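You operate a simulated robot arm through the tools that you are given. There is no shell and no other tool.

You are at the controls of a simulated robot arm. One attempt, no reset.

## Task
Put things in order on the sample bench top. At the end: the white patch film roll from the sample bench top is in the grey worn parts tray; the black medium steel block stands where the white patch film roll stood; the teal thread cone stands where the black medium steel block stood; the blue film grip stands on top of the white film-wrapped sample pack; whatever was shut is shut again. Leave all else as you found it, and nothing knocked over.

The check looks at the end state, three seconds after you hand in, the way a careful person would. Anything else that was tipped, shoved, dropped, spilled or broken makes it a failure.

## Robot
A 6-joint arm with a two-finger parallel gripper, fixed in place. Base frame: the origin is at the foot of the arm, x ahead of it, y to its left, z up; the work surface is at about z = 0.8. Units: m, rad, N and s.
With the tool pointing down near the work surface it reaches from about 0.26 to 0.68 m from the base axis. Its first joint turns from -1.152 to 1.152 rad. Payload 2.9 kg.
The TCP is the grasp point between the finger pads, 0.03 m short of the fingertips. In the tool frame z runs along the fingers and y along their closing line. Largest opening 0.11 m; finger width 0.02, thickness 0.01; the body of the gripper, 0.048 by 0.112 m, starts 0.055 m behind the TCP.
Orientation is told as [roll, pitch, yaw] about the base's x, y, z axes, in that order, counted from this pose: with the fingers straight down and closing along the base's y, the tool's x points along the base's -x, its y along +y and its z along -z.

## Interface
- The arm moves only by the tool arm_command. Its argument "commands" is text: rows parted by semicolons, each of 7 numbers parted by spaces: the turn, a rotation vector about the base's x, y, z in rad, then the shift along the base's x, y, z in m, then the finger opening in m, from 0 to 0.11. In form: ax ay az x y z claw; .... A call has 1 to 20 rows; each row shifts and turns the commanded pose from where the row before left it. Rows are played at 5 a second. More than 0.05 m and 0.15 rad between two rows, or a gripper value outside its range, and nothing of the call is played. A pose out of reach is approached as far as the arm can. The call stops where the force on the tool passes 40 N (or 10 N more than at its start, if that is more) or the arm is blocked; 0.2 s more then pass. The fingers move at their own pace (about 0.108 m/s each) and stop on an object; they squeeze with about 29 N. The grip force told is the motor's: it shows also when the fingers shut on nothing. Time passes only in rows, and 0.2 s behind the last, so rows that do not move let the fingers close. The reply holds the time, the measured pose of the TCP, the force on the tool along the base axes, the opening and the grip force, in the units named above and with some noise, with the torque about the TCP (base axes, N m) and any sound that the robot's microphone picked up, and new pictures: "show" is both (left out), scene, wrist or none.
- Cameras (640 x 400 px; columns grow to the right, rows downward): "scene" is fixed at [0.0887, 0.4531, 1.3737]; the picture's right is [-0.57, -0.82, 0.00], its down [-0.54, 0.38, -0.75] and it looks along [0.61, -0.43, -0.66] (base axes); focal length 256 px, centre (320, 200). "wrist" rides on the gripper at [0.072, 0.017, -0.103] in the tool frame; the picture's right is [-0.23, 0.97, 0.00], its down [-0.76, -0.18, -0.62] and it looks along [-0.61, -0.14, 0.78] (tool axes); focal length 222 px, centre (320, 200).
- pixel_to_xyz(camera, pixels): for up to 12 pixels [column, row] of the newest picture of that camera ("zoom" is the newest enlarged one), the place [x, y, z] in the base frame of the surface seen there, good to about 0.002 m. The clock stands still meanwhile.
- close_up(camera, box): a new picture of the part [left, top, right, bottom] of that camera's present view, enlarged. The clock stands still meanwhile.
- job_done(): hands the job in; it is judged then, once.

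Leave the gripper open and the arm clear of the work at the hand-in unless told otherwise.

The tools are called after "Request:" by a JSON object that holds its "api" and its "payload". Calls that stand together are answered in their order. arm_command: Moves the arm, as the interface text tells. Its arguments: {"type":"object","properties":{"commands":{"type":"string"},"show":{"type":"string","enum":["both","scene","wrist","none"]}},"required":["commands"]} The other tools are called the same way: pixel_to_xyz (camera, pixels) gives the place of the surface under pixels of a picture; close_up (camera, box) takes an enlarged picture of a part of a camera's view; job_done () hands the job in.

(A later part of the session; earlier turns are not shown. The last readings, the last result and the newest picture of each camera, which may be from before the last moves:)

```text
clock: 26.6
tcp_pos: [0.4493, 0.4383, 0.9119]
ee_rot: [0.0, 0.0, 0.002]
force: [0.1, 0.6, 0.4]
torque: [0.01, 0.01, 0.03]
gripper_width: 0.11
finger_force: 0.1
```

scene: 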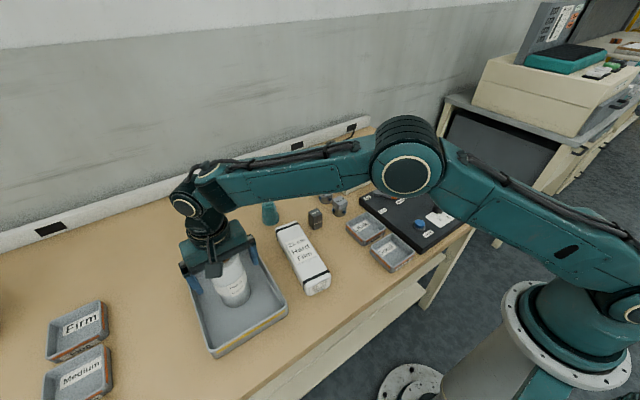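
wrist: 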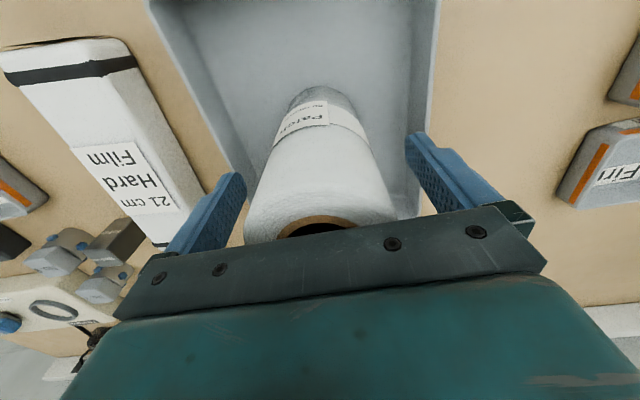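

The roll stands upright in the tray, released. I'll rise straight up 0.15 m and go to above the black block at (0.5285,0.163).

Request:
{"api": "arm_command", "payload": {"commands": "0 0 0 0 0 0.02 0.11; 0 0 0 0 0 0.04 0.11; 0 0 0 0 0 0.045 0.11; 0 0 0 0 0 0.045 0.11; 0 0 0 0.011 -0.0395 0 0.11; 0 0 0 0.011 -0.0395 0 0.09; 0 0 0 0.011 -0.0395 0 0.07; 0 0 0 0.011 -0.0395 0 0.06; 0 0 0 0.011 -0.0395 0 0.06; 0 0 0 0.011 -0.0395 0 0.06; 0 0 0 0.0116 -0.0392 0 0.06; 0 0 0 0 0 0 0.06; 0 0 0 0 0 0 0.06"}}

```text
clock: 29.4
tcp_pos: [0.5264, 0.1627, 1.0627]
ee_rot: [-0.001, 0.0, -0.001]
force: [0.4, 0.6, 0.0]
torque: [-0.01, -0.01, -0.04]
gripper_width: 0.0599
finger_force: 0.2
```

scene: 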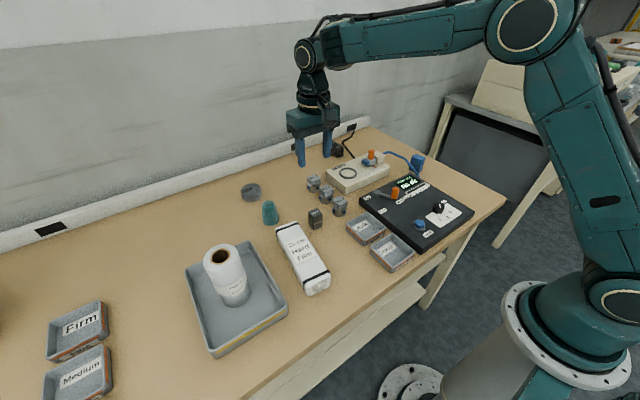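
wrist: 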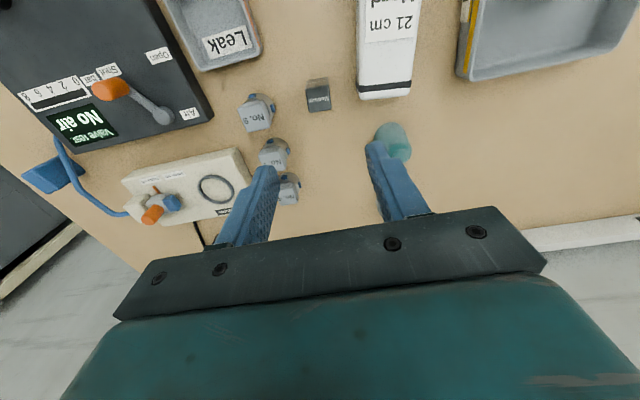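

The roll stands nicely in the tray. The block is at (318,97) in the wrist view. I'll zoom there for an exact pose.

Request:
{"api": "close_up", "payload": {"camera": "wrist", "box": [278, 70, 358, 120]}}

```text
8.00 times, centred on (318, 95) of wrist
```

zoom: 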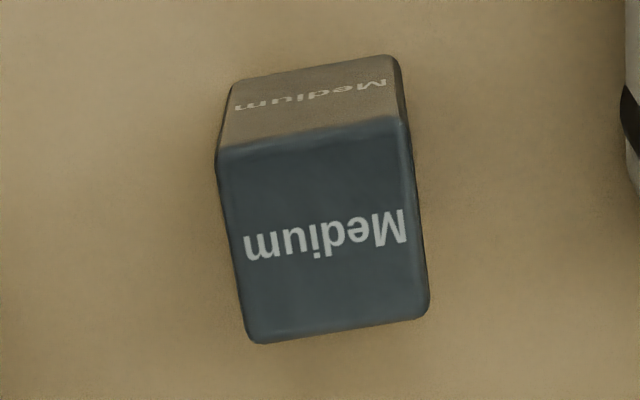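

I'll read the four top corners and the front lower edge of the block from this close view.

Request:
{"api": "pixel_to_xyz", "payload": {"camera": "zoom", "pixels": [[226, 158], [400, 128], [424, 310], [254, 334], [325, 230], [312, 146], [338, 330], [413, 220], [240, 250], [235, 90], [390, 62]]}}

```text
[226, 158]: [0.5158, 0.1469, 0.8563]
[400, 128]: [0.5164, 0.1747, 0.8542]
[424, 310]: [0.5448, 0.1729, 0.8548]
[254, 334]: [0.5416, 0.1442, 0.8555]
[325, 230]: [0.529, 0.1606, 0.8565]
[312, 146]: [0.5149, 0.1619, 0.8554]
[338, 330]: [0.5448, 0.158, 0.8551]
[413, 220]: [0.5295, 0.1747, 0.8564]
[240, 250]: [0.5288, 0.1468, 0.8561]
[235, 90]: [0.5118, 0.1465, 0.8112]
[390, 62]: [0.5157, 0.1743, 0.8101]
```

Block centre is about (0.529,0.161) with yaw about -0.07. I'll correct the position and yaw, descend to TCP z 0.91 (tips still above the block) and re-check.

Request:
{"api": "arm_command", "payload": {"commands": "0 0 -0.07 0.001 -0.0017 -0.03 0.06; 0 0 0 0 0 -0.04 0.06; 0 0 0 0 0 -0.04 0.06; 0 0 0 0 0 -0.04 0.06; 0 0 0 0 0 0 0.06; 0 0 0 0 0 0 0.06"}}

```text
clock: 30.8
tcp_pos: [0.5282, 0.1606, 0.9124]
ee_rot: [-0.001, 0.0, -0.071]
force: [-0.1, 0.7, 1.1]
torque: [-0.03, -0.03, 0.02]
gripper_width: 0.0598
finger_force: 0.0
```

scene: 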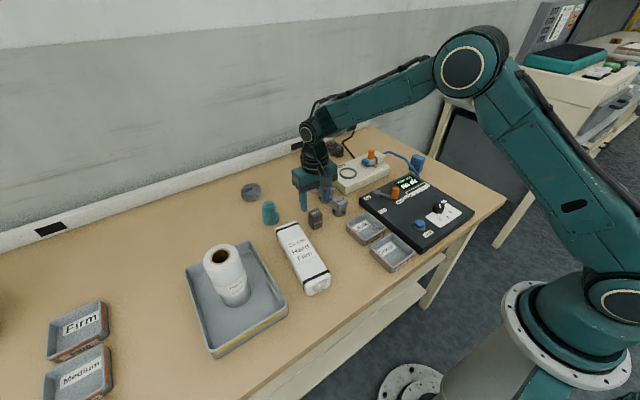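
wrist: 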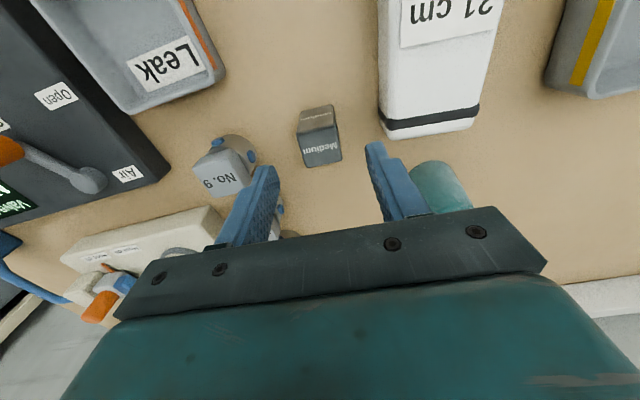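

The fingers sit above the block at (320,135). I'll zoom and measure the block top and finger tips together.

Request:
{"api": "close_up", "payload": {"camera": "wrist", "box": [240, 90, 440, 230]}}

Request:
{"api": "pixel_to_xyz", "payload": {"camera": "wrist", "pixels": [[302, 136], [336, 131], [340, 158], [308, 164], [321, 147], [275, 180], [372, 155], [270, 200], [382, 190]]}}

```text
2.86 times, centred on (340, 160) of wrist
```

zoom: 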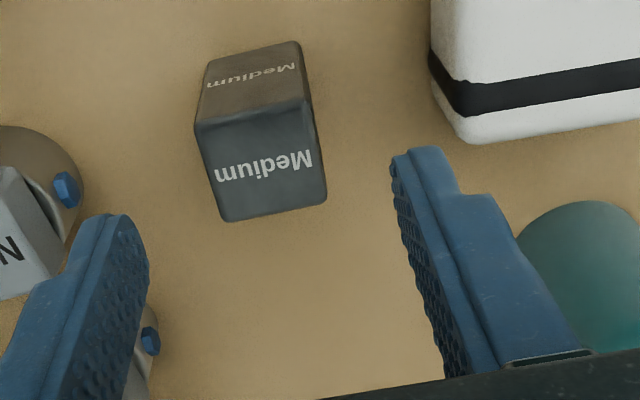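

```text
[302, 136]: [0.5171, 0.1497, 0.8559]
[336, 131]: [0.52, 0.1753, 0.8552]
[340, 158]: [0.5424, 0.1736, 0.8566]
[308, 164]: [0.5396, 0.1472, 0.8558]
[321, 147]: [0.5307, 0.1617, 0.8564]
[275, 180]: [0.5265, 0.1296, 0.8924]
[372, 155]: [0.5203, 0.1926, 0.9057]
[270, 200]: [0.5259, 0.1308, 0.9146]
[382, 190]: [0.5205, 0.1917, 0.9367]
```

Finger midpoint y ≈0.161 matches the block's centre y ≈0.1615. I'll descend 0.0735 m to TCP z ≈0.84 and close in stages.

Request:
{"api": "arm_command", "payload": {"commands": "0 0 0 0.0005 0 -0.03 0.06; 0 0 0 0 0 -0.025 0.06; 0 0 0 0 0 -0.0185 0.06; 0 0 0 0 0 0 0.06; 0 0 0 0 0 0 0.045; 0 0 0 0 0 0 0.037; 0 0 0 0 0 0 0.033; 0 0 0 0 0 0 0.029; 0 0 0 0 0 0 0.02; 0 0 0 0 0 0 0.01; 0 0 0 0 0 0 0.01"}}

```text
clock: 33.2
tcp_pos: [0.5285, 0.1605, 0.8388]
ee_rot: [0.0, -0.001, -0.07]
force: [0.1, 0.1, -0.5]
torque: [-0.03, -0.07, 0.01]
gripper_width: 0.032
finger_force: 28.7
```

scene: 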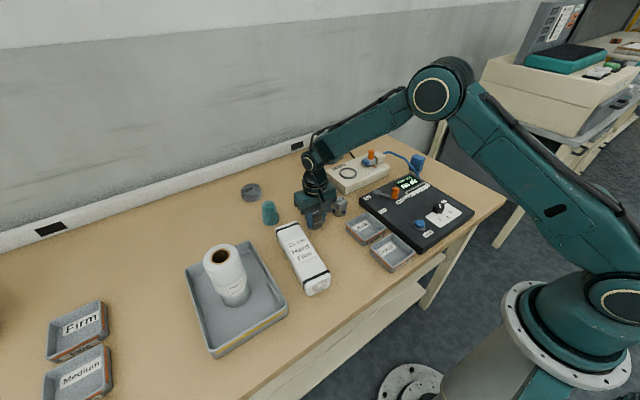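
wrist: 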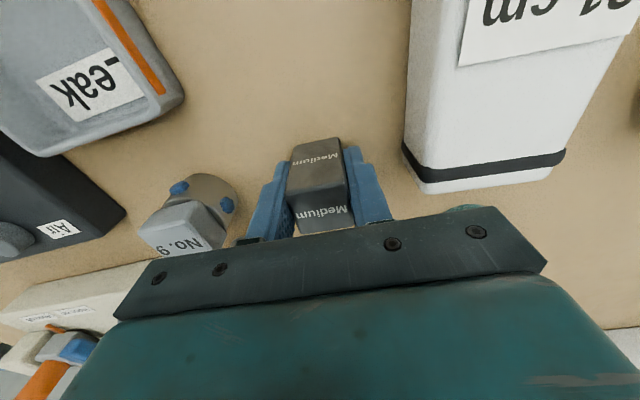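

The block is gripped (0.032 m, 29 N) with negligible side force. I'll lift 0.18 m and carry it to above the roll's old spot (0.349,-0.359).

Request:
{"api": "arm_command", "payload": {"commands": "0 0 0 0 0 0.01 0.01; 0 0 0 0 0 0.03 0.01; 0 0 0 0 0 0.045 0.01; 0 0 0 0 0 0.045 0.01; 0 0 0 0 0 0.05 0.01; 0 0 0 -0.0139 -0.04 0 0.01; 0 0 0 -0.0139 -0.04 0 0.01; 0 0 0 -0.0139 -0.04 0 0.01; 0 0 0 -0.0139 -0.04 0 0.01; 0 0 0 -0.0139 -0.04 0 0.01; 0 0 0 -0.0139 -0.04 0 0.01; 0 0 0 -0.0139 -0.04 0 0.01; 0 0 0 -0.0139 -0.04 0 0.01; 0 0 0 -0.0139 -0.04 0 0.01; 0 0 0 -0.0139 -0.04 0 0.01; 0 0 0 -0.0139 -0.04 0 0.01; 0 0 0 -0.0139 -0.04 0 0.01; 0 0 0 -0.0142 -0.04 0 0.01; 0 0 0 0 0 0 0.01; 0 0 0 0 0 0 0.01"}}

```text
clock: 37.4
tcp_pos: [0.3503, -0.3548, 1.0207]
ee_rot: [-0.002, 0.0, -0.069]
force: [-0.8, -0.9, -4.4]
torque: [-0.02, 0.02, -0.03]
gripper_width: 0.0319
finger_force: 29.0
```

scene: 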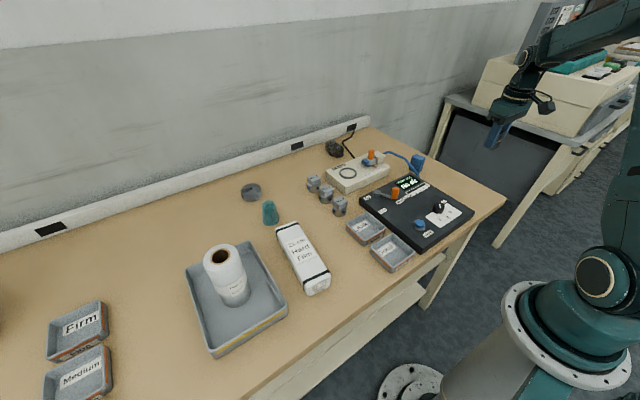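
wrist: 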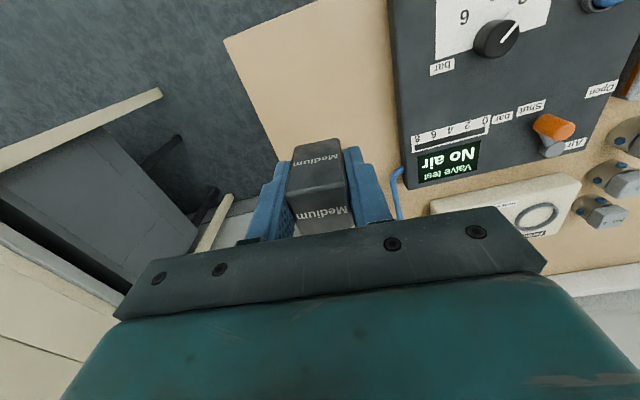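

Measured y is -0.3548 while I commanded -0.359; I'll let it settle a moment and read it again.

Request:
{"api": "arm_command", "payload": {"commands": "0 0 0 0 0 0 0.01; 0 0 0 0 0 0 0.01", "show": "none"}}

Request:
{"api": "arm_command", "payload": {"commands": "0 0 0 0 0 0 0.01", "show": "none"}}

Request:
{"api": "arm_command", "payload": {"commands": "0 0 0 0 0 0 0.01", "show": "none"}}

```text
clock: 38.0
tcp_pos: [0.3499, -0.3554, 1.0202]
ee_rot: [0.0, 0.0, -0.071]
force: [-0.2, -0.7, -5.3]
torque: [0.0, 0.02, -0.01]
gripper_width: 0.0317
finger_force: 29.2
```

```text
clock: 38.4
tcp_pos: [0.351, -0.3552, 1.0207]
ee_rot: [-0.002, 0.002, -0.071]
force: [-0.9, 0.6, -3.3]
torque: [-0.01, 0.03, -0.03]
gripper_width: 0.0317
finger_force: 29.4
```

```text
clock: 38.8
tcp_pos: [0.3498, -0.3551, 1.0203]
ee_rot: [0.001, 0.0, -0.071]
force: [-0.8, 0.5, -4.7]
torque: [-0.02, 0.02, -0.04]
gripper_width: 0.0319
finger_force: 29.4
```

Settled reading is (0.350,-0.355). The roll's old centre was about (0.349,-0.359), so I'll shift 3.5 mm to -y and 1 mm to -x, then descend 0.17 m to just above the bench.

Request:
{"api": "arm_command", "payload": {"commands": "0 0 0 -0.001 -0.0035 -0.03 0.01; 0 0 0 0 0 -0.04 0.01; 0 0 0 0 0 -0.04 0.01; 0 0 0 0 0 -0.03 0.01; 0 0 0 0 0 -0.02 0.01; 0 0 0 0 0 -0.012 0.01; 0 0 0 0 0 0 0.01; 0 0 0 0 0 0 0.01"}}

```text
clock: 40.6
tcp_pos: [0.348, -0.3618, 0.847]
ee_rot: [0.001, 0.0, -0.07]
force: [-0.5, -0.6, -4.1]
torque: [-0.02, 0.02, -0.01]
gripper_width: 0.0317
finger_force: 29.1
```

scene: 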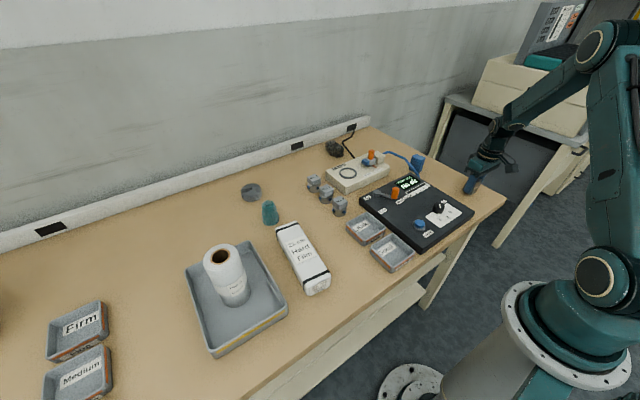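
wrist: 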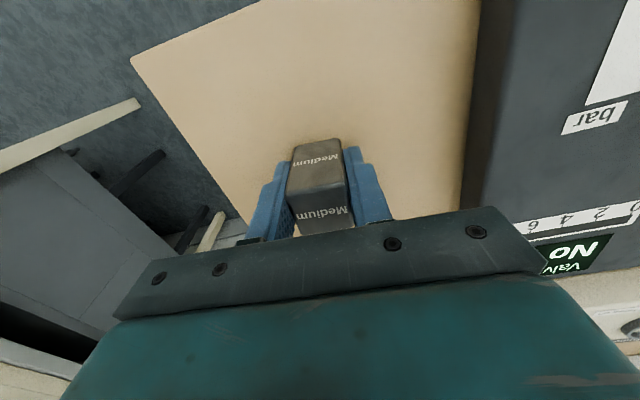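

Now it reads (0.348,-0.3618), so I'll come back +2.5 mm in y and +1 mm in x and step down toward the bench.

Request:
{"api": "arm_command", "payload": {"commands": "0 0 0 0.001 0.0025 -0.002 0.01; 0 0 0 0 0 -0.002 0.01; 0 0 0 0 0 0 0.01", "show": "none"}}

Request:
{"api": "arm_command", "payload": {"commands": "0 0 0 0 0 -0.0015 0.01; 0 0 0 0 0 0 0.01", "show": "none"}}

```text
clock: 41.4
tcp_pos: [0.3491, -0.3582, 0.842]
ee_rot: [0.0, 0.0, -0.069]
force: [-0.4, -1.0, -4.0]
torque: [-0.01, -0.01, 0.03]
gripper_width: 0.0319
finger_force: 29.0
```

```text
clock: 42.0
tcp_pos: [0.3491, -0.3589, 0.8399]
ee_rot: [0.0, 0.002, -0.069]
force: [0.4, 0.8, -4.4]
torque: [-0.02, 0.0, -0.02]
gripper_width: 0.0315
finger_force: 28.7
```

Position now (0.3491,-0.3587), z 0.840, still hanging free. I'll continue down with 1 mm steps.

Request:
{"api": "arm_command", "payload": {"commands": "0 0 0 0 0 -0.001 0.01; 0 0 0 0 0 0 0.01", "show": "none"}}

Request:
{"api": "arm_command", "payload": {"commands": "0 0 0 0 0 -0.001 0.01; 0 0 0 0 0 0 0.01", "show": "none"}}

```text
clock: 42.6
tcp_pos: [0.3485, -0.3596, 0.8389]
ee_rot: [0.001, 0.0, -0.07]
force: [0.3, -0.1, -4.3]
torque: [-0.03, -0.01, 0.06]
gripper_width: 0.0318
finger_force: 29.3
```

```text
clock: 43.2
tcp_pos: [0.35, -0.3589, 0.8387]
ee_rot: [0.001, 0.0, -0.07]
force: [-0.1, 0.4, -3.4]
torque: [-0.01, 0.0, 0.02]
gripper_width: 0.0317
finger_force: 28.7
```

Slight change only (-3.4 N), close to contact. One more 1 mm step.

Request:
{"api": "arm_command", "payload": {"commands": "0 0 0 0 0 -0.001 0.01; 0 0 0 0 0 0 0.01", "show": "none"}}

```text
clock: 43.8
tcp_pos: [0.3502, -0.359, 0.8395]
ee_rot: [-0.001, 0.001, -0.07]
force: [-1.1, 1.0, 0.5]
torque: [0.09, 0.02, 0.05]
gripper_width: 0.0318
finger_force: 28.8
```

Weight is now carried by the bench (0.5 N). I'll open the fingers to 0.06 m.

Request:
{"api": "arm_command", "payload": {"commands": "0 0 0 0 0 0 0.031; 0 0 0 0 0 0 0.034; 0 0 0 0 0 0 0.045; 0 0 0 0 0 0 0.06; 0 0 0 0 0 0 0.065; 0 0 0 0 0 0 0.065"}}

```text
clock: 45.2
tcp_pos: [0.3491, -0.3592, 0.8386]
ee_rot: [-0.001, 0.0, -0.069]
force: [0.4, 1.0, 0.0]
torque: [-0.02, 0.01, -0.05]
gripper_width: 0.065
finger_force: 0.1
```

scene: 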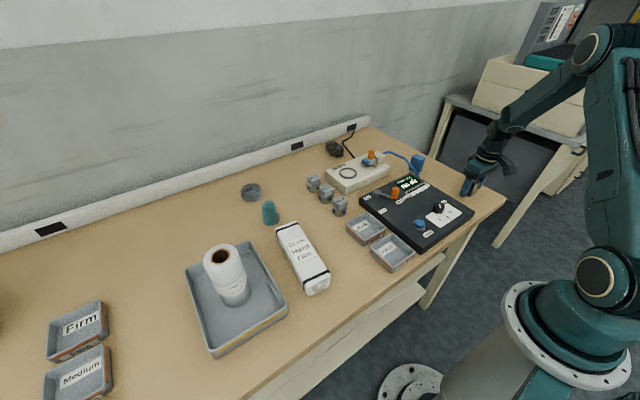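
wrist: 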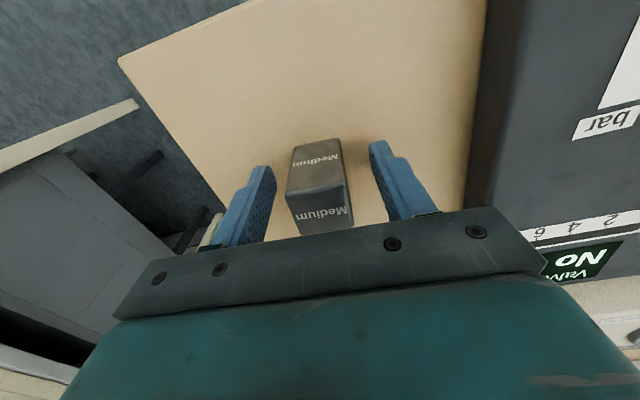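

The block stands at the roll's old spot. I'll rise 0.2 m straight up and go over to near the cone, hovering at about (0.56,0.24).

Request:
{"api": "arm_command", "payload": {"commands": "0 0 0 0 0 0.02 0.065; 0 0 0 0 0 0.045 0.065; 0 0 0 0 0 0.045 0.065; 0 0 0 0 0 0.045 0.065; 0 0 0 0 0 0.045 0.065; 0 0 0.07 0.0141 0.04 0 0.08; 0 0 0 0.0141 0.04 0 0.08; 0 0 0 0.0141 0.04 0 0.08; 0 0 0 0.0141 0.04 0 0.08; 0 0 0 0.0141 0.04 0 0.08; 0 0 0 0.0141 0.04 0 0.08; 0 0 0 0.0141 0.04 0 0.08; 0 0 0 0.0141 0.04 0 0.08; 0 0 0 0.0141 0.04 0 0.08; 0 0 0 0.0141 0.04 0 0.08; 0 0 0 0.0141 0.04 0 0.08; 0 0 0 0.0141 0.04 0 0.08; 0 0 0 0.0141 0.04 0 0.08; 0 0 0 0.0141 0.04 0 0.08; 0 0 0 0.0141 0.04 0 0.08"}}

```text
clock: 49.4
tcp_pos: [0.5606, 0.2423, 1.0368]
ee_rot: [-0.001, -0.001, -0.001]
force: [-0.6, 0.3, -0.2]
torque: [-0.03, -0.02, 0.0]
gripper_width: 0.0803
finger_force: 0.1
```

scene: 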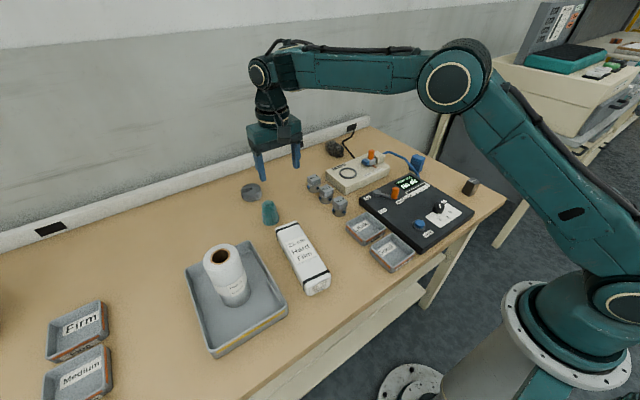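
wrist: 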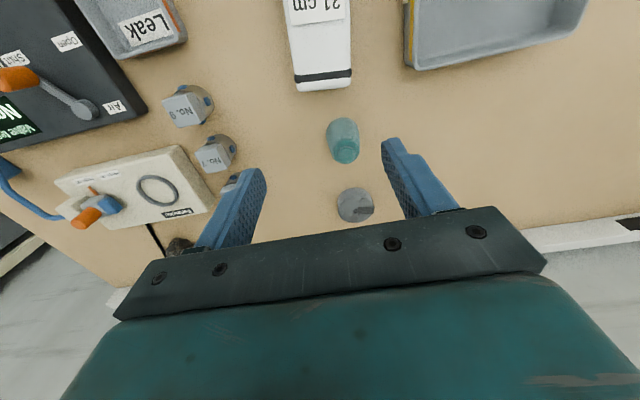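

The black block stands at (470,186) in the scene. I'll check it by zoom and also zoom the wrist view on the cone at (343,140).

Request:
{"api": "close_up", "payload": {"camera": "scene", "box": [445, 165, 505, 205]}}

Request:
{"api": "pixel_to_xyz", "payload": {"camera": "scene", "pixels": [[470, 182], [467, 192]]}}

Request:
{"api": "close_up", "payload": {"camera": "wrist", "box": [303, 105, 383, 175]}}

```text
10.00 times, centred on (475, 185) of scene
```

zoom: 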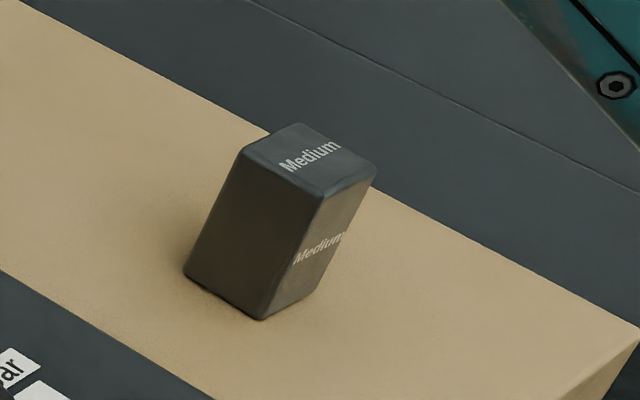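

```text
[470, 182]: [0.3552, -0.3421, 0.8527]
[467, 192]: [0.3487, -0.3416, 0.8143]
```

```text
5.71 times, centred on (343, 140) of wrist
```

zoom: 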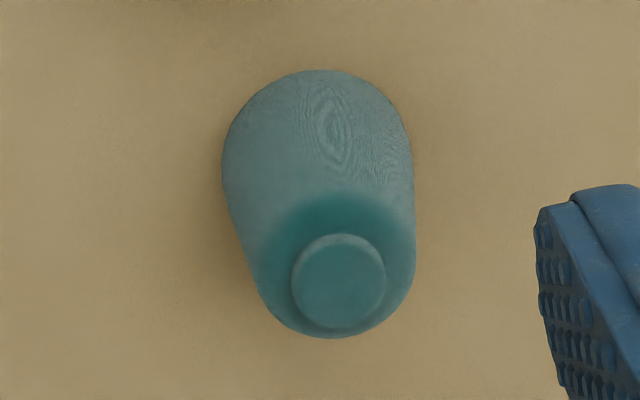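

I'll read the cone's nub top centre and edges and the base contour from the wrist zoom.

Request:
{"api": "pixel_to_xyz", "payload": {"camera": "zoom", "pixels": [[338, 282], [300, 282], [378, 282], [338, 242], [338, 322], [320, 76], [228, 150], [408, 150], [255, 100], [385, 100], [265, 270], [412, 270]]}}

```text
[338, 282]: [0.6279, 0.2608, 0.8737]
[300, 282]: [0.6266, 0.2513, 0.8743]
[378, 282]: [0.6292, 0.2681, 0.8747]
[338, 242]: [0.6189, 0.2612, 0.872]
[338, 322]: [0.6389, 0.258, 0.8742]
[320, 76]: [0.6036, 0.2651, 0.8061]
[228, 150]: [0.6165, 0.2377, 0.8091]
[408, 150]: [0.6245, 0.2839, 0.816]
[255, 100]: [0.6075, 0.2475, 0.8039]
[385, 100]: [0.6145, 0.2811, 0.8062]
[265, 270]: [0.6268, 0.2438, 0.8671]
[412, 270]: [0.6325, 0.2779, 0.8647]
```

Cone centre is (0.628,0.2605), top 0.874. I'll descend to z ≈0.95 and move out above it, checking that the reach works.

Request:
{"api": "arm_command", "payload": {"commands": "0 0 0 0 0 -0.045 0.08; 0 0 0 0 0 -0.045 0.08; 0 0 0 0.022 0.0065 0 0.08; 0 0 0 0.022 0.0065 0 0.08; 0 0 0 0.0235 0.006 0 0.08; 0 0 0 0 0 0 0.08; 0 0 0 0 0 0 0.08"}}

```text
clock: 51.0
tcp_pos: [0.6254, 0.2588, 0.9465]
ee_rot: [0.0, 0.001, 0.0]
force: [-0.4, -0.4, 0.5]
torque: [-0.02, 0.01, 0.02]
gripper_width: 0.0802
finger_force: 0.0
```

scene: 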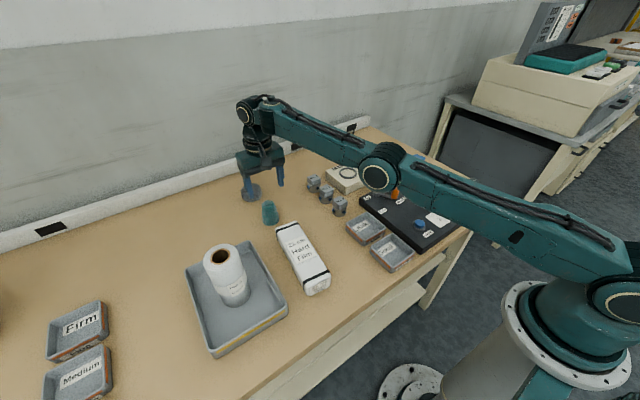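
wrist: 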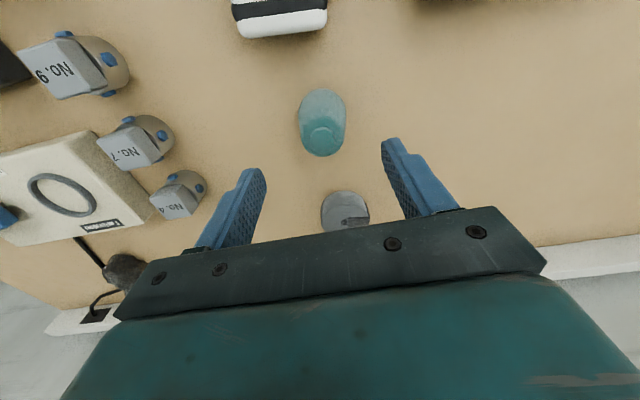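

Reach is fine. I'll measure the cone top and finger tips together in the wrist view.

Request:
{"api": "close_up", "payload": {"camera": "wrist", "box": [240, 70, 440, 230]}}

Request:
{"api": "pixel_to_xyz", "payload": {"camera": "wrist", "pixels": [[321, 138], [310, 138], [332, 138], [321, 128], [321, 147], [261, 180], [385, 155], [300, 120], [344, 120], [322, 92]]}}

```text
2.50 times, centred on (340, 150) of wrist
```

zoom: 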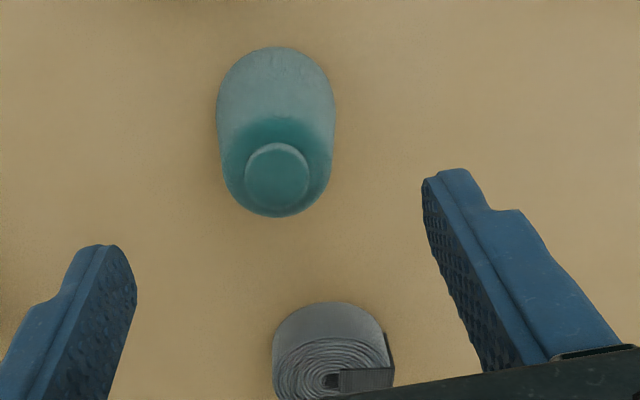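

```text
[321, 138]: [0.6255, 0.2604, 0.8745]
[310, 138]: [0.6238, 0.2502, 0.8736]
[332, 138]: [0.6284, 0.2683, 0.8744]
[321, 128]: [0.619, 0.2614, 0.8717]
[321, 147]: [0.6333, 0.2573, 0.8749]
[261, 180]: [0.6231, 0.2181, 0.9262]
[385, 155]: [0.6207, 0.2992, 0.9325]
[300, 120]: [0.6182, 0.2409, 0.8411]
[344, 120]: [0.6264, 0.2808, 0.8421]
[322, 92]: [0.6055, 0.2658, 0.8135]
```

Finger midpoint y ≈0.2587, cone ≈0.2608, and x needs about +2 mm. I'll correct and descend 0.0845 m to TCP z ≈0.862, then read the pose before closing.

Request:
{"api": "arm_command", "payload": {"commands": "0 0 0 0.002 0.002 -0.03 0.08; 0 0 0 0 0 -0.03 0.08; 0 0 0 0 0 -0.0245 0.08; 0 0 0 0 0 0 0.08; 0 0 0 0 0 0 0.08"}}

```text
clock: 52.2
tcp_pos: [0.6288, 0.2616, 0.8631]
ee_rot: [0.001, 0.0, 0.001]
force: [-0.5, 0.1, 0.1]
torque: [0.03, 0.0, -0.01]
gripper_width: 0.0799
finger_force: 0.0
```

scene: 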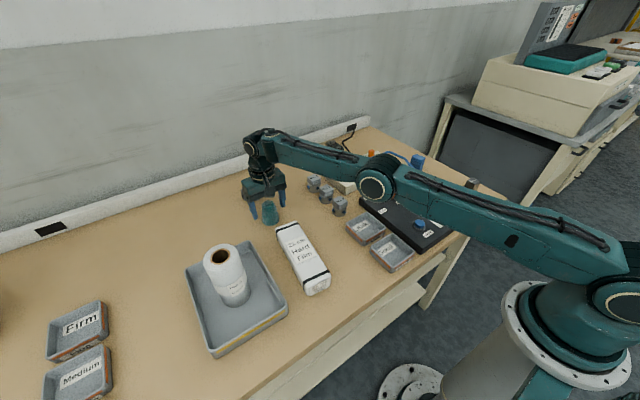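
wrist: 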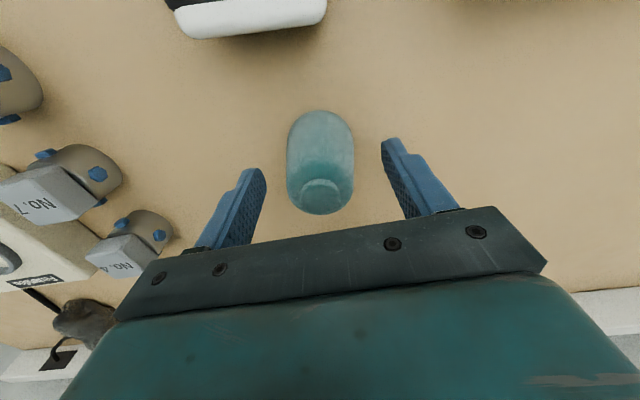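

The TCP is on the cone's axis. I'll close in stages.

Request:
{"api": "arm_command", "payload": {"commands": "0 0 0 0 0 0 0.065; 0 0 0 0 0 0 0.054; 0 0 0 0 0 0 0.048; 0 0 0 0 0 0 0.044; 0 0 0 0 0 0 0.04; 0 0 0 0 0 0 0.036; 0 0 0 0 0 0 0.03; 0 0 0 0 0 0 0.02; 0 0 0 0 0 0 0.02"}}

```text
clock: 54.2
tcp_pos: [0.629, 0.2598, 0.8633]
ee_rot: [0.002, 0.0, 0.001]
force: [0.7, 0.0, 0.0]
torque: [-0.01, -0.02, 0.06]
gripper_width: 0.0445
finger_force: 29.4
```

scene: 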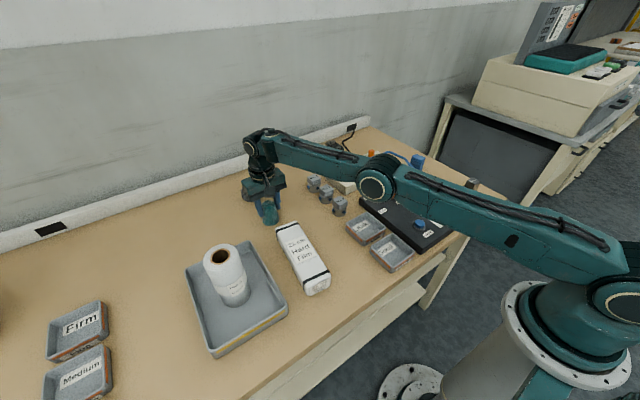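
wrist: 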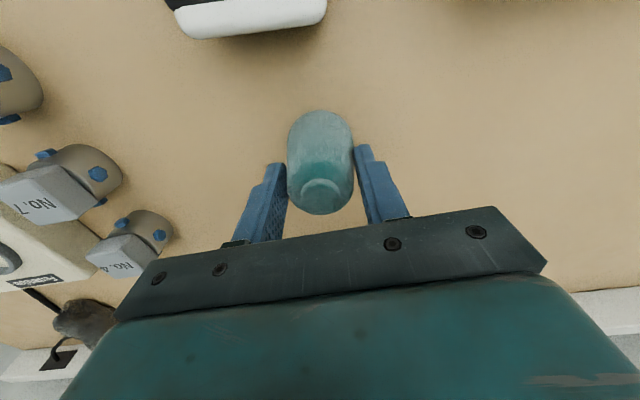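

Gripped at 0.0445 m. I'll lift slowly 4 cm first and check that the cone comes along upright.

Request:
{"api": "arm_command", "payload": {"commands": "0 0 0 0 0 0.004 0.02; 0 0 0 0 0 0.006 0.02; 0 0 0 0 0 0.01 0.02; 0 0 0 0 0 0.02 0.02; 0 0 0 0 0 0 0.02"}}

```text
clock: 55.4
tcp_pos: [0.6287, 0.2614, 0.9047]
ee_rot: [0.0, 0.004, -0.001]
force: [0.2, 0.0, -1.5]
torque: [0.0, 0.01, -0.03]
gripper_width: 0.0445
finger_force: 29.1
out of reach, approached as far as the arm can: row 4
```

scene: 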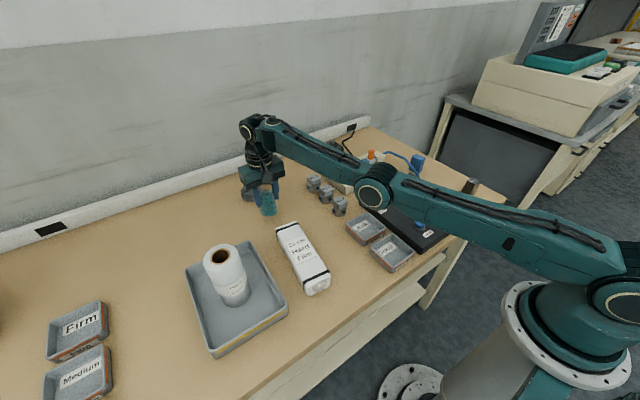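
wrist: 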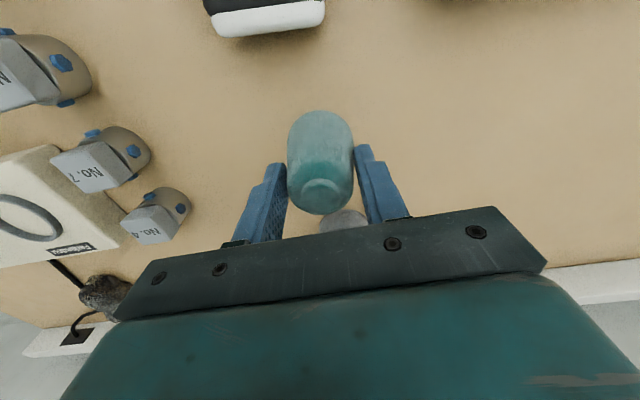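

The cone hangs upright, but lifting higher there hits the reach limit. I'll move inward diagonally to above the block's old spot (0.529,0.161) while rising to z ≈0.955.

Request:
{"api": "arm_command", "payload": {"commands": "0 0 0 -0.015 -0.015 0.005 0.02; 0 0 0 -0.02 -0.02 0.02 0.02; 0 0 0 -0.02 -0.02 0.02 0.02; 0 0 0 -0.02 -0.02 0.005 0.02; 0 0 0 -0.015 -0.015 0 0.02; 0 0 0 -0.0097 -0.0102 0 0.02; 0 0 0 0 0 0 0.02; 0 0 0 0 0 0 0.02"}}

```text
clock: 57.2
tcp_pos: [0.5955, 0.1865, 0.9531]
ee_rot: [0.0, 0.002, 0.0]
force: [0.2, -0.1, -0.9]
torque: [0.03, 0.01, 0.01]
gripper_width: 0.0445
finger_force: 29.3
out of reach, approached as far as the arm can: row 1, 2, 4, 5, 6
```

scene: 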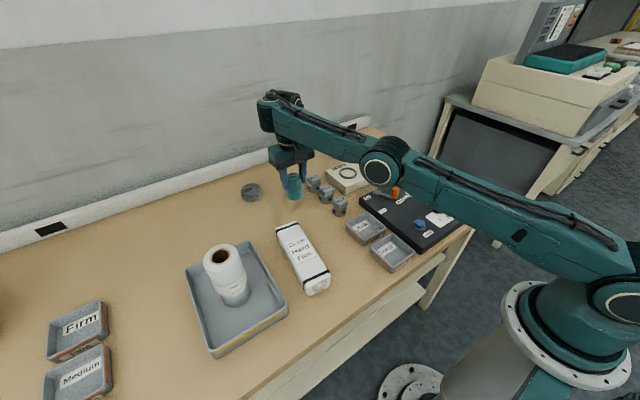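
wrist: 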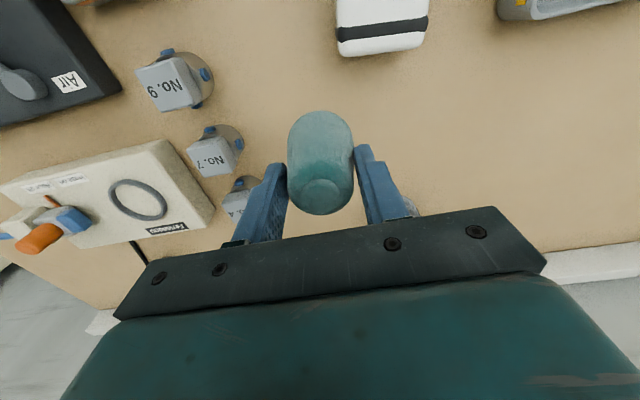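

Readback shows (0.5955,0.1865) rather than the target — the arm lagged near its reach limit. I'll send two still rows to see whether it keeps converging (the path is clear at this height).

Request:
{"api": "arm_command", "payload": {"commands": "0 0 0 0 0 0 0.02; 0 0 0 0 0 0 0.02", "show": "none"}}

```text
clock: 57.8
tcp_pos: [0.595, 0.1861, 0.9531]
ee_rot: [0.0, 0.001, 0.0]
force: [0.1, -0.3, -1.4]
torque: [0.0, 0.0, 0.01]
gripper_width: 0.0444
finger_force: 29.5
```

It holds there, so the commanded pose was apparently reset to the reached pose. I'll try a small step inwards to see how it responds.

Request:
{"api": "arm_command", "payload": {"commands": "0 0 0 -0.01 -0.003 0 0.02; 0 0 0 0 0 0 0.02", "show": "none"}}

```text
clock: 58.4
tcp_pos: [0.5952, 0.1846, 0.9571]
ee_rot: [0.0, 0.001, 0.0]
force: [0.5, 0.0, -1.8]
torque: [-0.01, 0.03, 0.02]
gripper_width: 0.0446
finger_force: 28.9
out of reach, approached as far as the arm can: row 1
```

The step changed only z (+4 mm), so the arm seems stuck against some limit. I'll look at the arm's present configuration and measure its joints in the scene view.

Request:
{"api": "arm_command", "payload": {"commands": "0 0 0 0 0 0 0.02", "show": "both"}}

```text
clock: 58.8
tcp_pos: [0.5954, 0.1854, 0.9567]
ee_rot: [-0.001, 0.001, 0.0]
force: [0.1, 1.0, -1.5]
torque: [-0.03, 0.03, 0.0]
gripper_width: 0.0447
finger_force: 28.6
```

scene: 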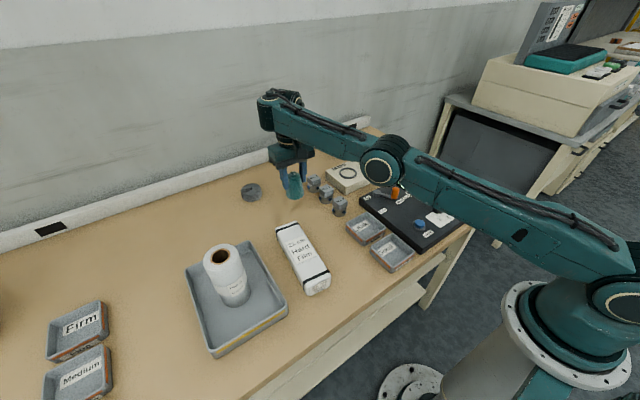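
wrist: 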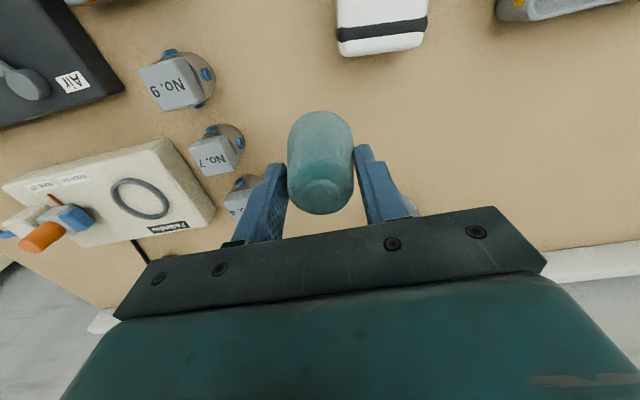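

I'll sample points along the arm: shoulder (620,270), elbow disc (380,168), wrist head (270,105), to see the link geometry.

Request:
{"api": "pixel_to_xyz", "payload": {"camera": "scene", "pixels": [[380, 170], [395, 145], [430, 175], [520, 230], [600, 265], [625, 305], [320, 135], [275, 115], [285, 95], [290, 155], [265, 120], [350, 140]]}}

```text
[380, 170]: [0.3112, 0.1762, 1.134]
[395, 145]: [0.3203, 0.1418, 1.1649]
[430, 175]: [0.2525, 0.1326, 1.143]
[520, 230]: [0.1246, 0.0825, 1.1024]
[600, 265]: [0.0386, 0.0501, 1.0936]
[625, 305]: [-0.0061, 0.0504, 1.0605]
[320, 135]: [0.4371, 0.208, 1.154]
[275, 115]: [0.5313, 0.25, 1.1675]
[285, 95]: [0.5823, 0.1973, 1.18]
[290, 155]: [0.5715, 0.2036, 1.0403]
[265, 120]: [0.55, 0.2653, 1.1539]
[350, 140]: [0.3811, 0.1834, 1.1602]
```

The arm looks nearly straight at the elbow, which would explain why inward motion isn't found. I'll zoom in on the arm to verify where its joints are.

Request:
{"api": "close_up", "payload": {"camera": "scene", "box": [230, 80, 450, 220]}}

Request:
{"api": "close_up", "payload": {"camera": "scene", "box": [420, 130, 640, 400]}}

```text
2.86 times, centred on (340, 150) of scene
```

zoom: 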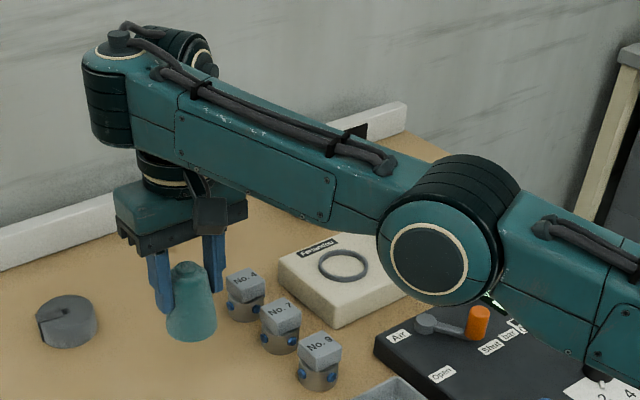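

```text
1.48 times, centred on (530, 265) of scene
```

zoom: 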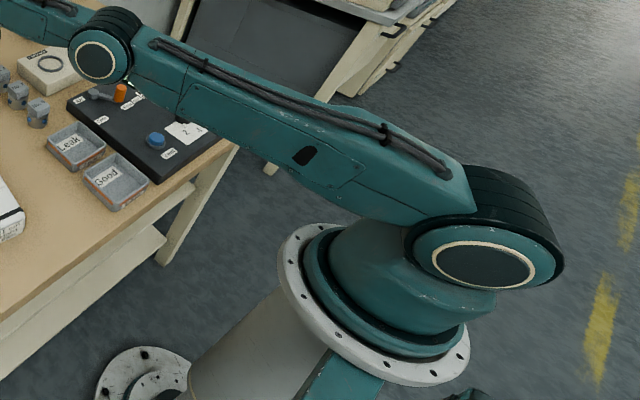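

I'll probe which directions are free, beginning with a small rise of 1 cm, which is clear of everything.

Request:
{"api": "arm_command", "payload": {"commands": "0 0 0 0 0 0.01 0.02; 0 0 0 0 0 0 0.02", "show": "none"}}

Request:
{"api": "arm_command", "payload": {"commands": "0 0 0 0 -0.01 0 0.02; 0 0 0 0 0 0 0.02", "show": "none"}}

```text
clock: 59.4
tcp_pos: [0.5948, 0.1861, 0.9671]
ee_rot: [-0.001, 0.0, 0.0]
force: [0.4, 0.2, -1.2]
torque: [0.01, -0.04, -0.01]
gripper_width: 0.0443
finger_force: 29.5
```

```text
clock: 60.0
tcp_pos: [0.5955, 0.1767, 0.9674]
ee_rot: [0.002, 0.0, -0.001]
force: [-0.6, 0.7, -0.9]
torque: [0.0, -0.02, -0.01]
gripper_width: 0.0447
finger_force: 29.1
```

Both moves went through. Now I'll try a 1 cm inward step in x.

Request:
{"api": "arm_command", "payload": {"commands": "0 0 0 -0.01 0 0 0.02; 0 0 0 0 0 0 0.02", "show": "none"}}

```text
clock: 60.6
tcp_pos: [0.5932, 0.18, 0.9703]
ee_rot: [0.0, 0.002, 0.001]
force: [-0.3, 0.3, -1.3]
torque: [0.0, 0.01, -0.01]
gripper_width: 0.0442
finger_force: 29.2
out of reach, approached as far as the arm can: row 1
```

Inward motion is refused although outward reach was fine here before. Perhaps the wrist is in a different configuration; I'll zoom tightly on the wrist to understand it.

Request:
{"api": "close_up", "payload": {"camera": "scene", "box": [245, 80, 345, 190]}}

```text
3.64 times, centred on (295, 135) of scene
```

zoom: 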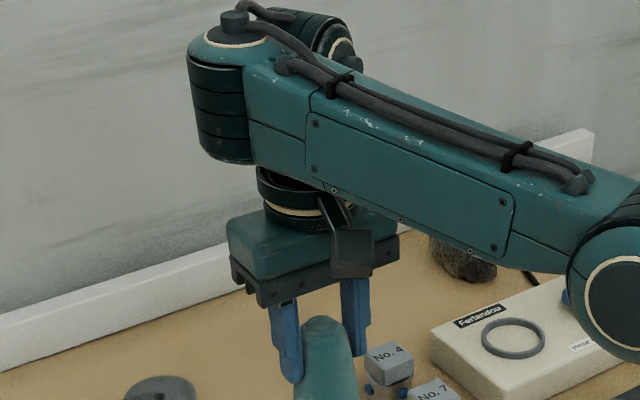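

The forearm is almost horizontal and straight, and the wrist link has swung sideways — a wrist singularity caused by lifting at full reach. I'll retrace outward in small steps so that the wrist swings back, beginning with +1 cm x and slightly down (free space there).

Request:
{"api": "arm_command", "payload": {"commands": "0 0 0 0.008 0.015 -0.006 0.02; 0 0 0 0 0 0 0.02", "show": "scene"}}

```text
clock: 61.2
tcp_pos: [0.6029, 0.195, 0.9643]
ee_rot: [0.001, 0.0, 0.0]
force: [0.2, 0.1, -0.6]
torque: [-0.03, 0.03, -0.01]
gripper_width: 0.0443
finger_force: 28.8
```

scene: 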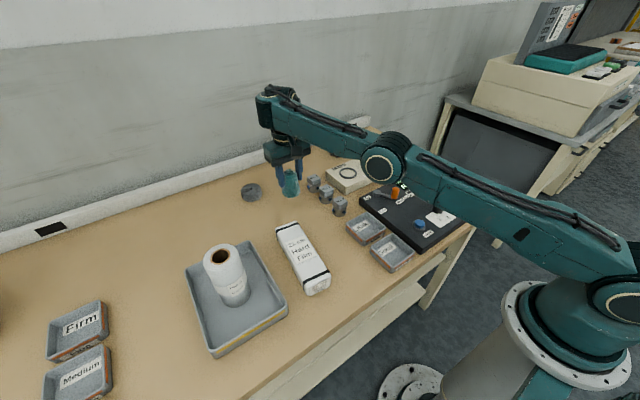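

Outward works exactly. I'll continue retracing outward and a bit down: to about (0.625,0.245,0.945).

Request:
{"api": "arm_command", "payload": {"commands": "0 0 0 0.008 0.015 -0.006 0.02; 0 0 0 0.007 0.015 -0.006 0.02; 0 0 0 0 0 0 0.02", "show": "scene"}}

```text
clock: 62.0
tcp_pos: [0.6155, 0.2255, 0.951]
ee_rot: [0.001, 0.001, -0.001]
force: [-0.3, -0.2, -0.4]
torque: [0.01, -0.02, 0.0]
gripper_width: 0.0444
finger_force: 29.1
```

scene: 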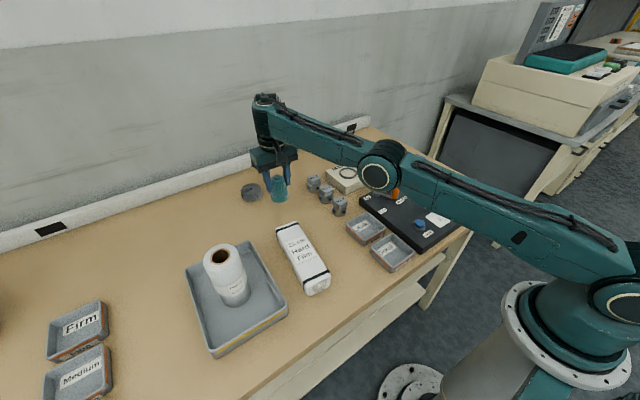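

Continuing to retrace outward and down toward (0.627,0.26,0.90).

Request:
{"api": "arm_command", "payload": {"commands": "0 0 0 0.004 0.012 -0.015 0.02; 0 0 0 0.004 0.012 -0.015 0.02; 0 0 0 0.003 0.01 -0.015 0.02; 0 0 0 0 0 0 0.02", "show": "scene"}}

```text
clock: 63.0
tcp_pos: [0.6247, 0.2599, 0.903]
ee_rot: [0.002, -0.001, -0.002]
force: [0.1, 0.0, -1.5]
torque: [-0.01, 0.0, 0.02]
gripper_width: 0.0441
finger_force: 29.4
```

scene: 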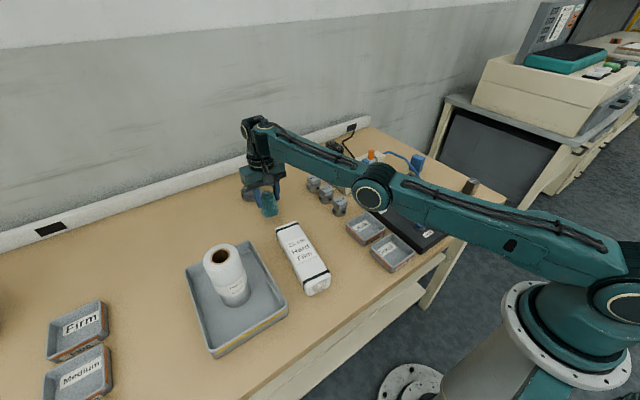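

I'm back near the extended pose. I'll zoom on the wrist to compare its configuration.

Request:
{"api": "close_up", "payload": {"camera": "scene", "box": [225, 105, 305, 225]}}

```text
3.33 times, centred on (265, 165) of scene
```

zoom: 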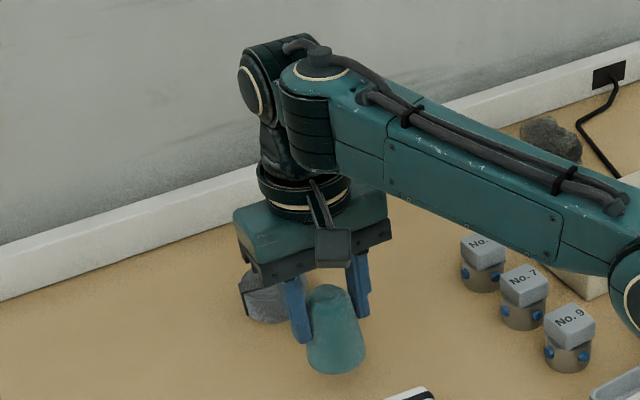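

This confirms it: the wrist link swings around the forearm-end joint and is now coming back to its usual side. I'll go on down to z ≈0.877 at (0.628,0.261), where it was in its normal configuration.

Request:
{"api": "arm_command", "payload": {"commands": "0 0 0 0.002 0.001 -0.013 0.02; 0 0 0 0.001 0 -0.013 0.02; 0 0 0 0 0 0 0.02", "show": "scene"}}

Request:
{"api": "close_up", "payload": {"camera": "scene", "box": [225, 105, 305, 225]}}

```text
clock: 63.8
tcp_pos: [0.6301, 0.2605, 0.8791]
ee_rot: [0.0, 0.001, -0.001]
force: [1.1, -0.7, -1.1]
torque: [0.01, -0.01, 0.0]
gripper_width: 0.0445
finger_force: 28.6
```

scene: 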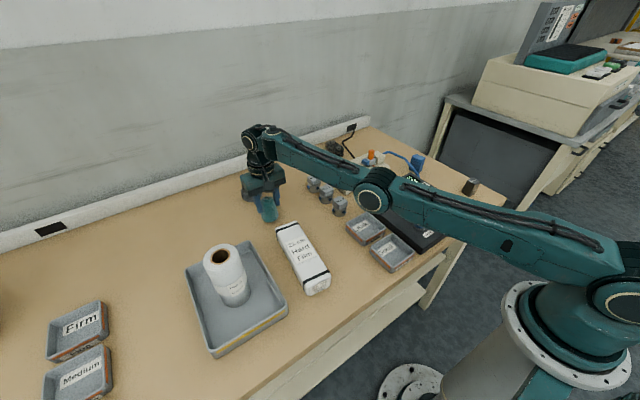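

```text
3.33 times, centred on (265, 165) of scene
```

zoom: 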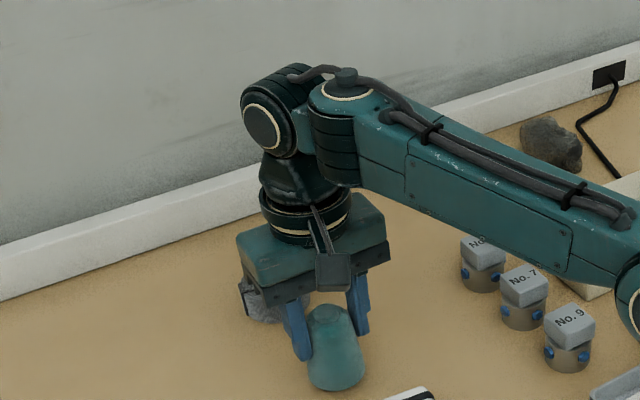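

The wrist has nearly returned to normal. I'll lower another 7 mm (cone bottom stays about 9 mm above the bench) and then try small inward steps at constant height.

Request:
{"api": "arm_command", "payload": {"commands": "0 0 0 -0.001 0 -0.007 0.02; 0 0 0 -0.006 -0.003 0 0.02; 0 0 0 -0.006 -0.003 0 0.02; 0 0 0 0 0 0 0.02", "show": "scene"}}

Request:
{"api": "close_up", "payload": {"camera": "scene", "box": [225, 105, 305, 225]}}

```text
clock: 64.8
tcp_pos: [0.6205, 0.2567, 0.8742]
ee_rot: [-0.001, 0.0, 0.0]
force: [-0.6, 0.1, -0.9]
torque: [-0.01, -0.01, 0.0]
gripper_width: 0.0445
finger_force: 28.5
out of reach, approached as far as the arm can: row 2
```

scene: 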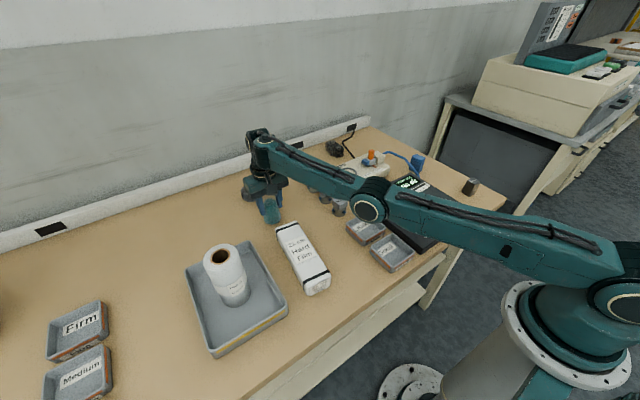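

```text
3.33 times, centred on (265, 165) of scene
```

zoom: 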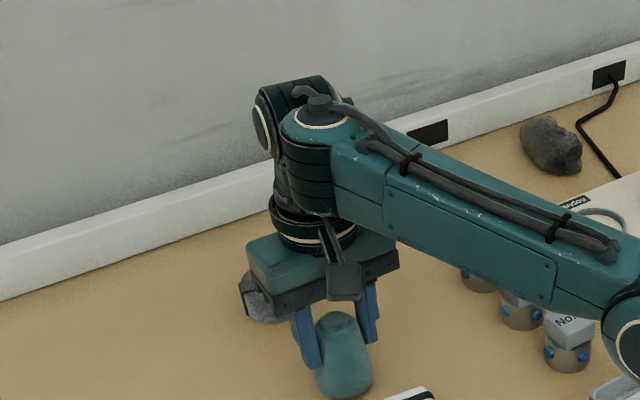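

The inward step swung the wrist link sideways again. My reading: with the tool vertical and the forearm horizontal, this is a wrist singularity; the way out is to tilt the tool slightly (tips toward the base) while moving inward so that the elbow bends up, then untilt. First I'll check where the No.4/No.7/No.9 blocks are, to keep clear of them.

Request:
{"api": "pixel_to_xyz", "payload": {"camera": "scene", "pixels": [[339, 201], [340, 212], [325, 193], [322, 197], [310, 186], [360, 230], [300, 228]]}}

Request:
{"api": "arm_command", "payload": {"commands": "-0.0171 0.047 0 -0.0064 -0.0148 0.011 0.02; 0 0 0 0 0 0 0.02", "show": "scene"}}

```text
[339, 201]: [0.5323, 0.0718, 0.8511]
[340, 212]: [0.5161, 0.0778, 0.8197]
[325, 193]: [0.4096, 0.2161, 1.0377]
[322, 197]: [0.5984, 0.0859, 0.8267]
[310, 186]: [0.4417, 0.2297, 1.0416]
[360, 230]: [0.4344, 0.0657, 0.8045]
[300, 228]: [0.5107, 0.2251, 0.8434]
```

```text
clock: 65.4
tcp_pos: [0.615, 0.2427, 0.8856]
ee_rot: [-0.018, 0.048, -0.002]
force: [-0.8, 0.3, -1.6]
torque: [-0.02, 0.01, -0.02]
gripper_width: 0.0443
finger_force: 28.9
```

scene: 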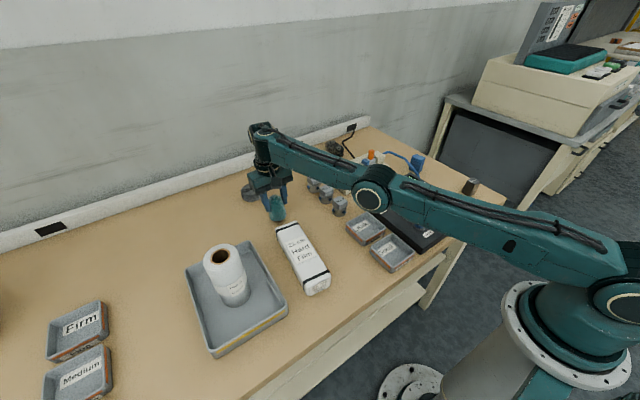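

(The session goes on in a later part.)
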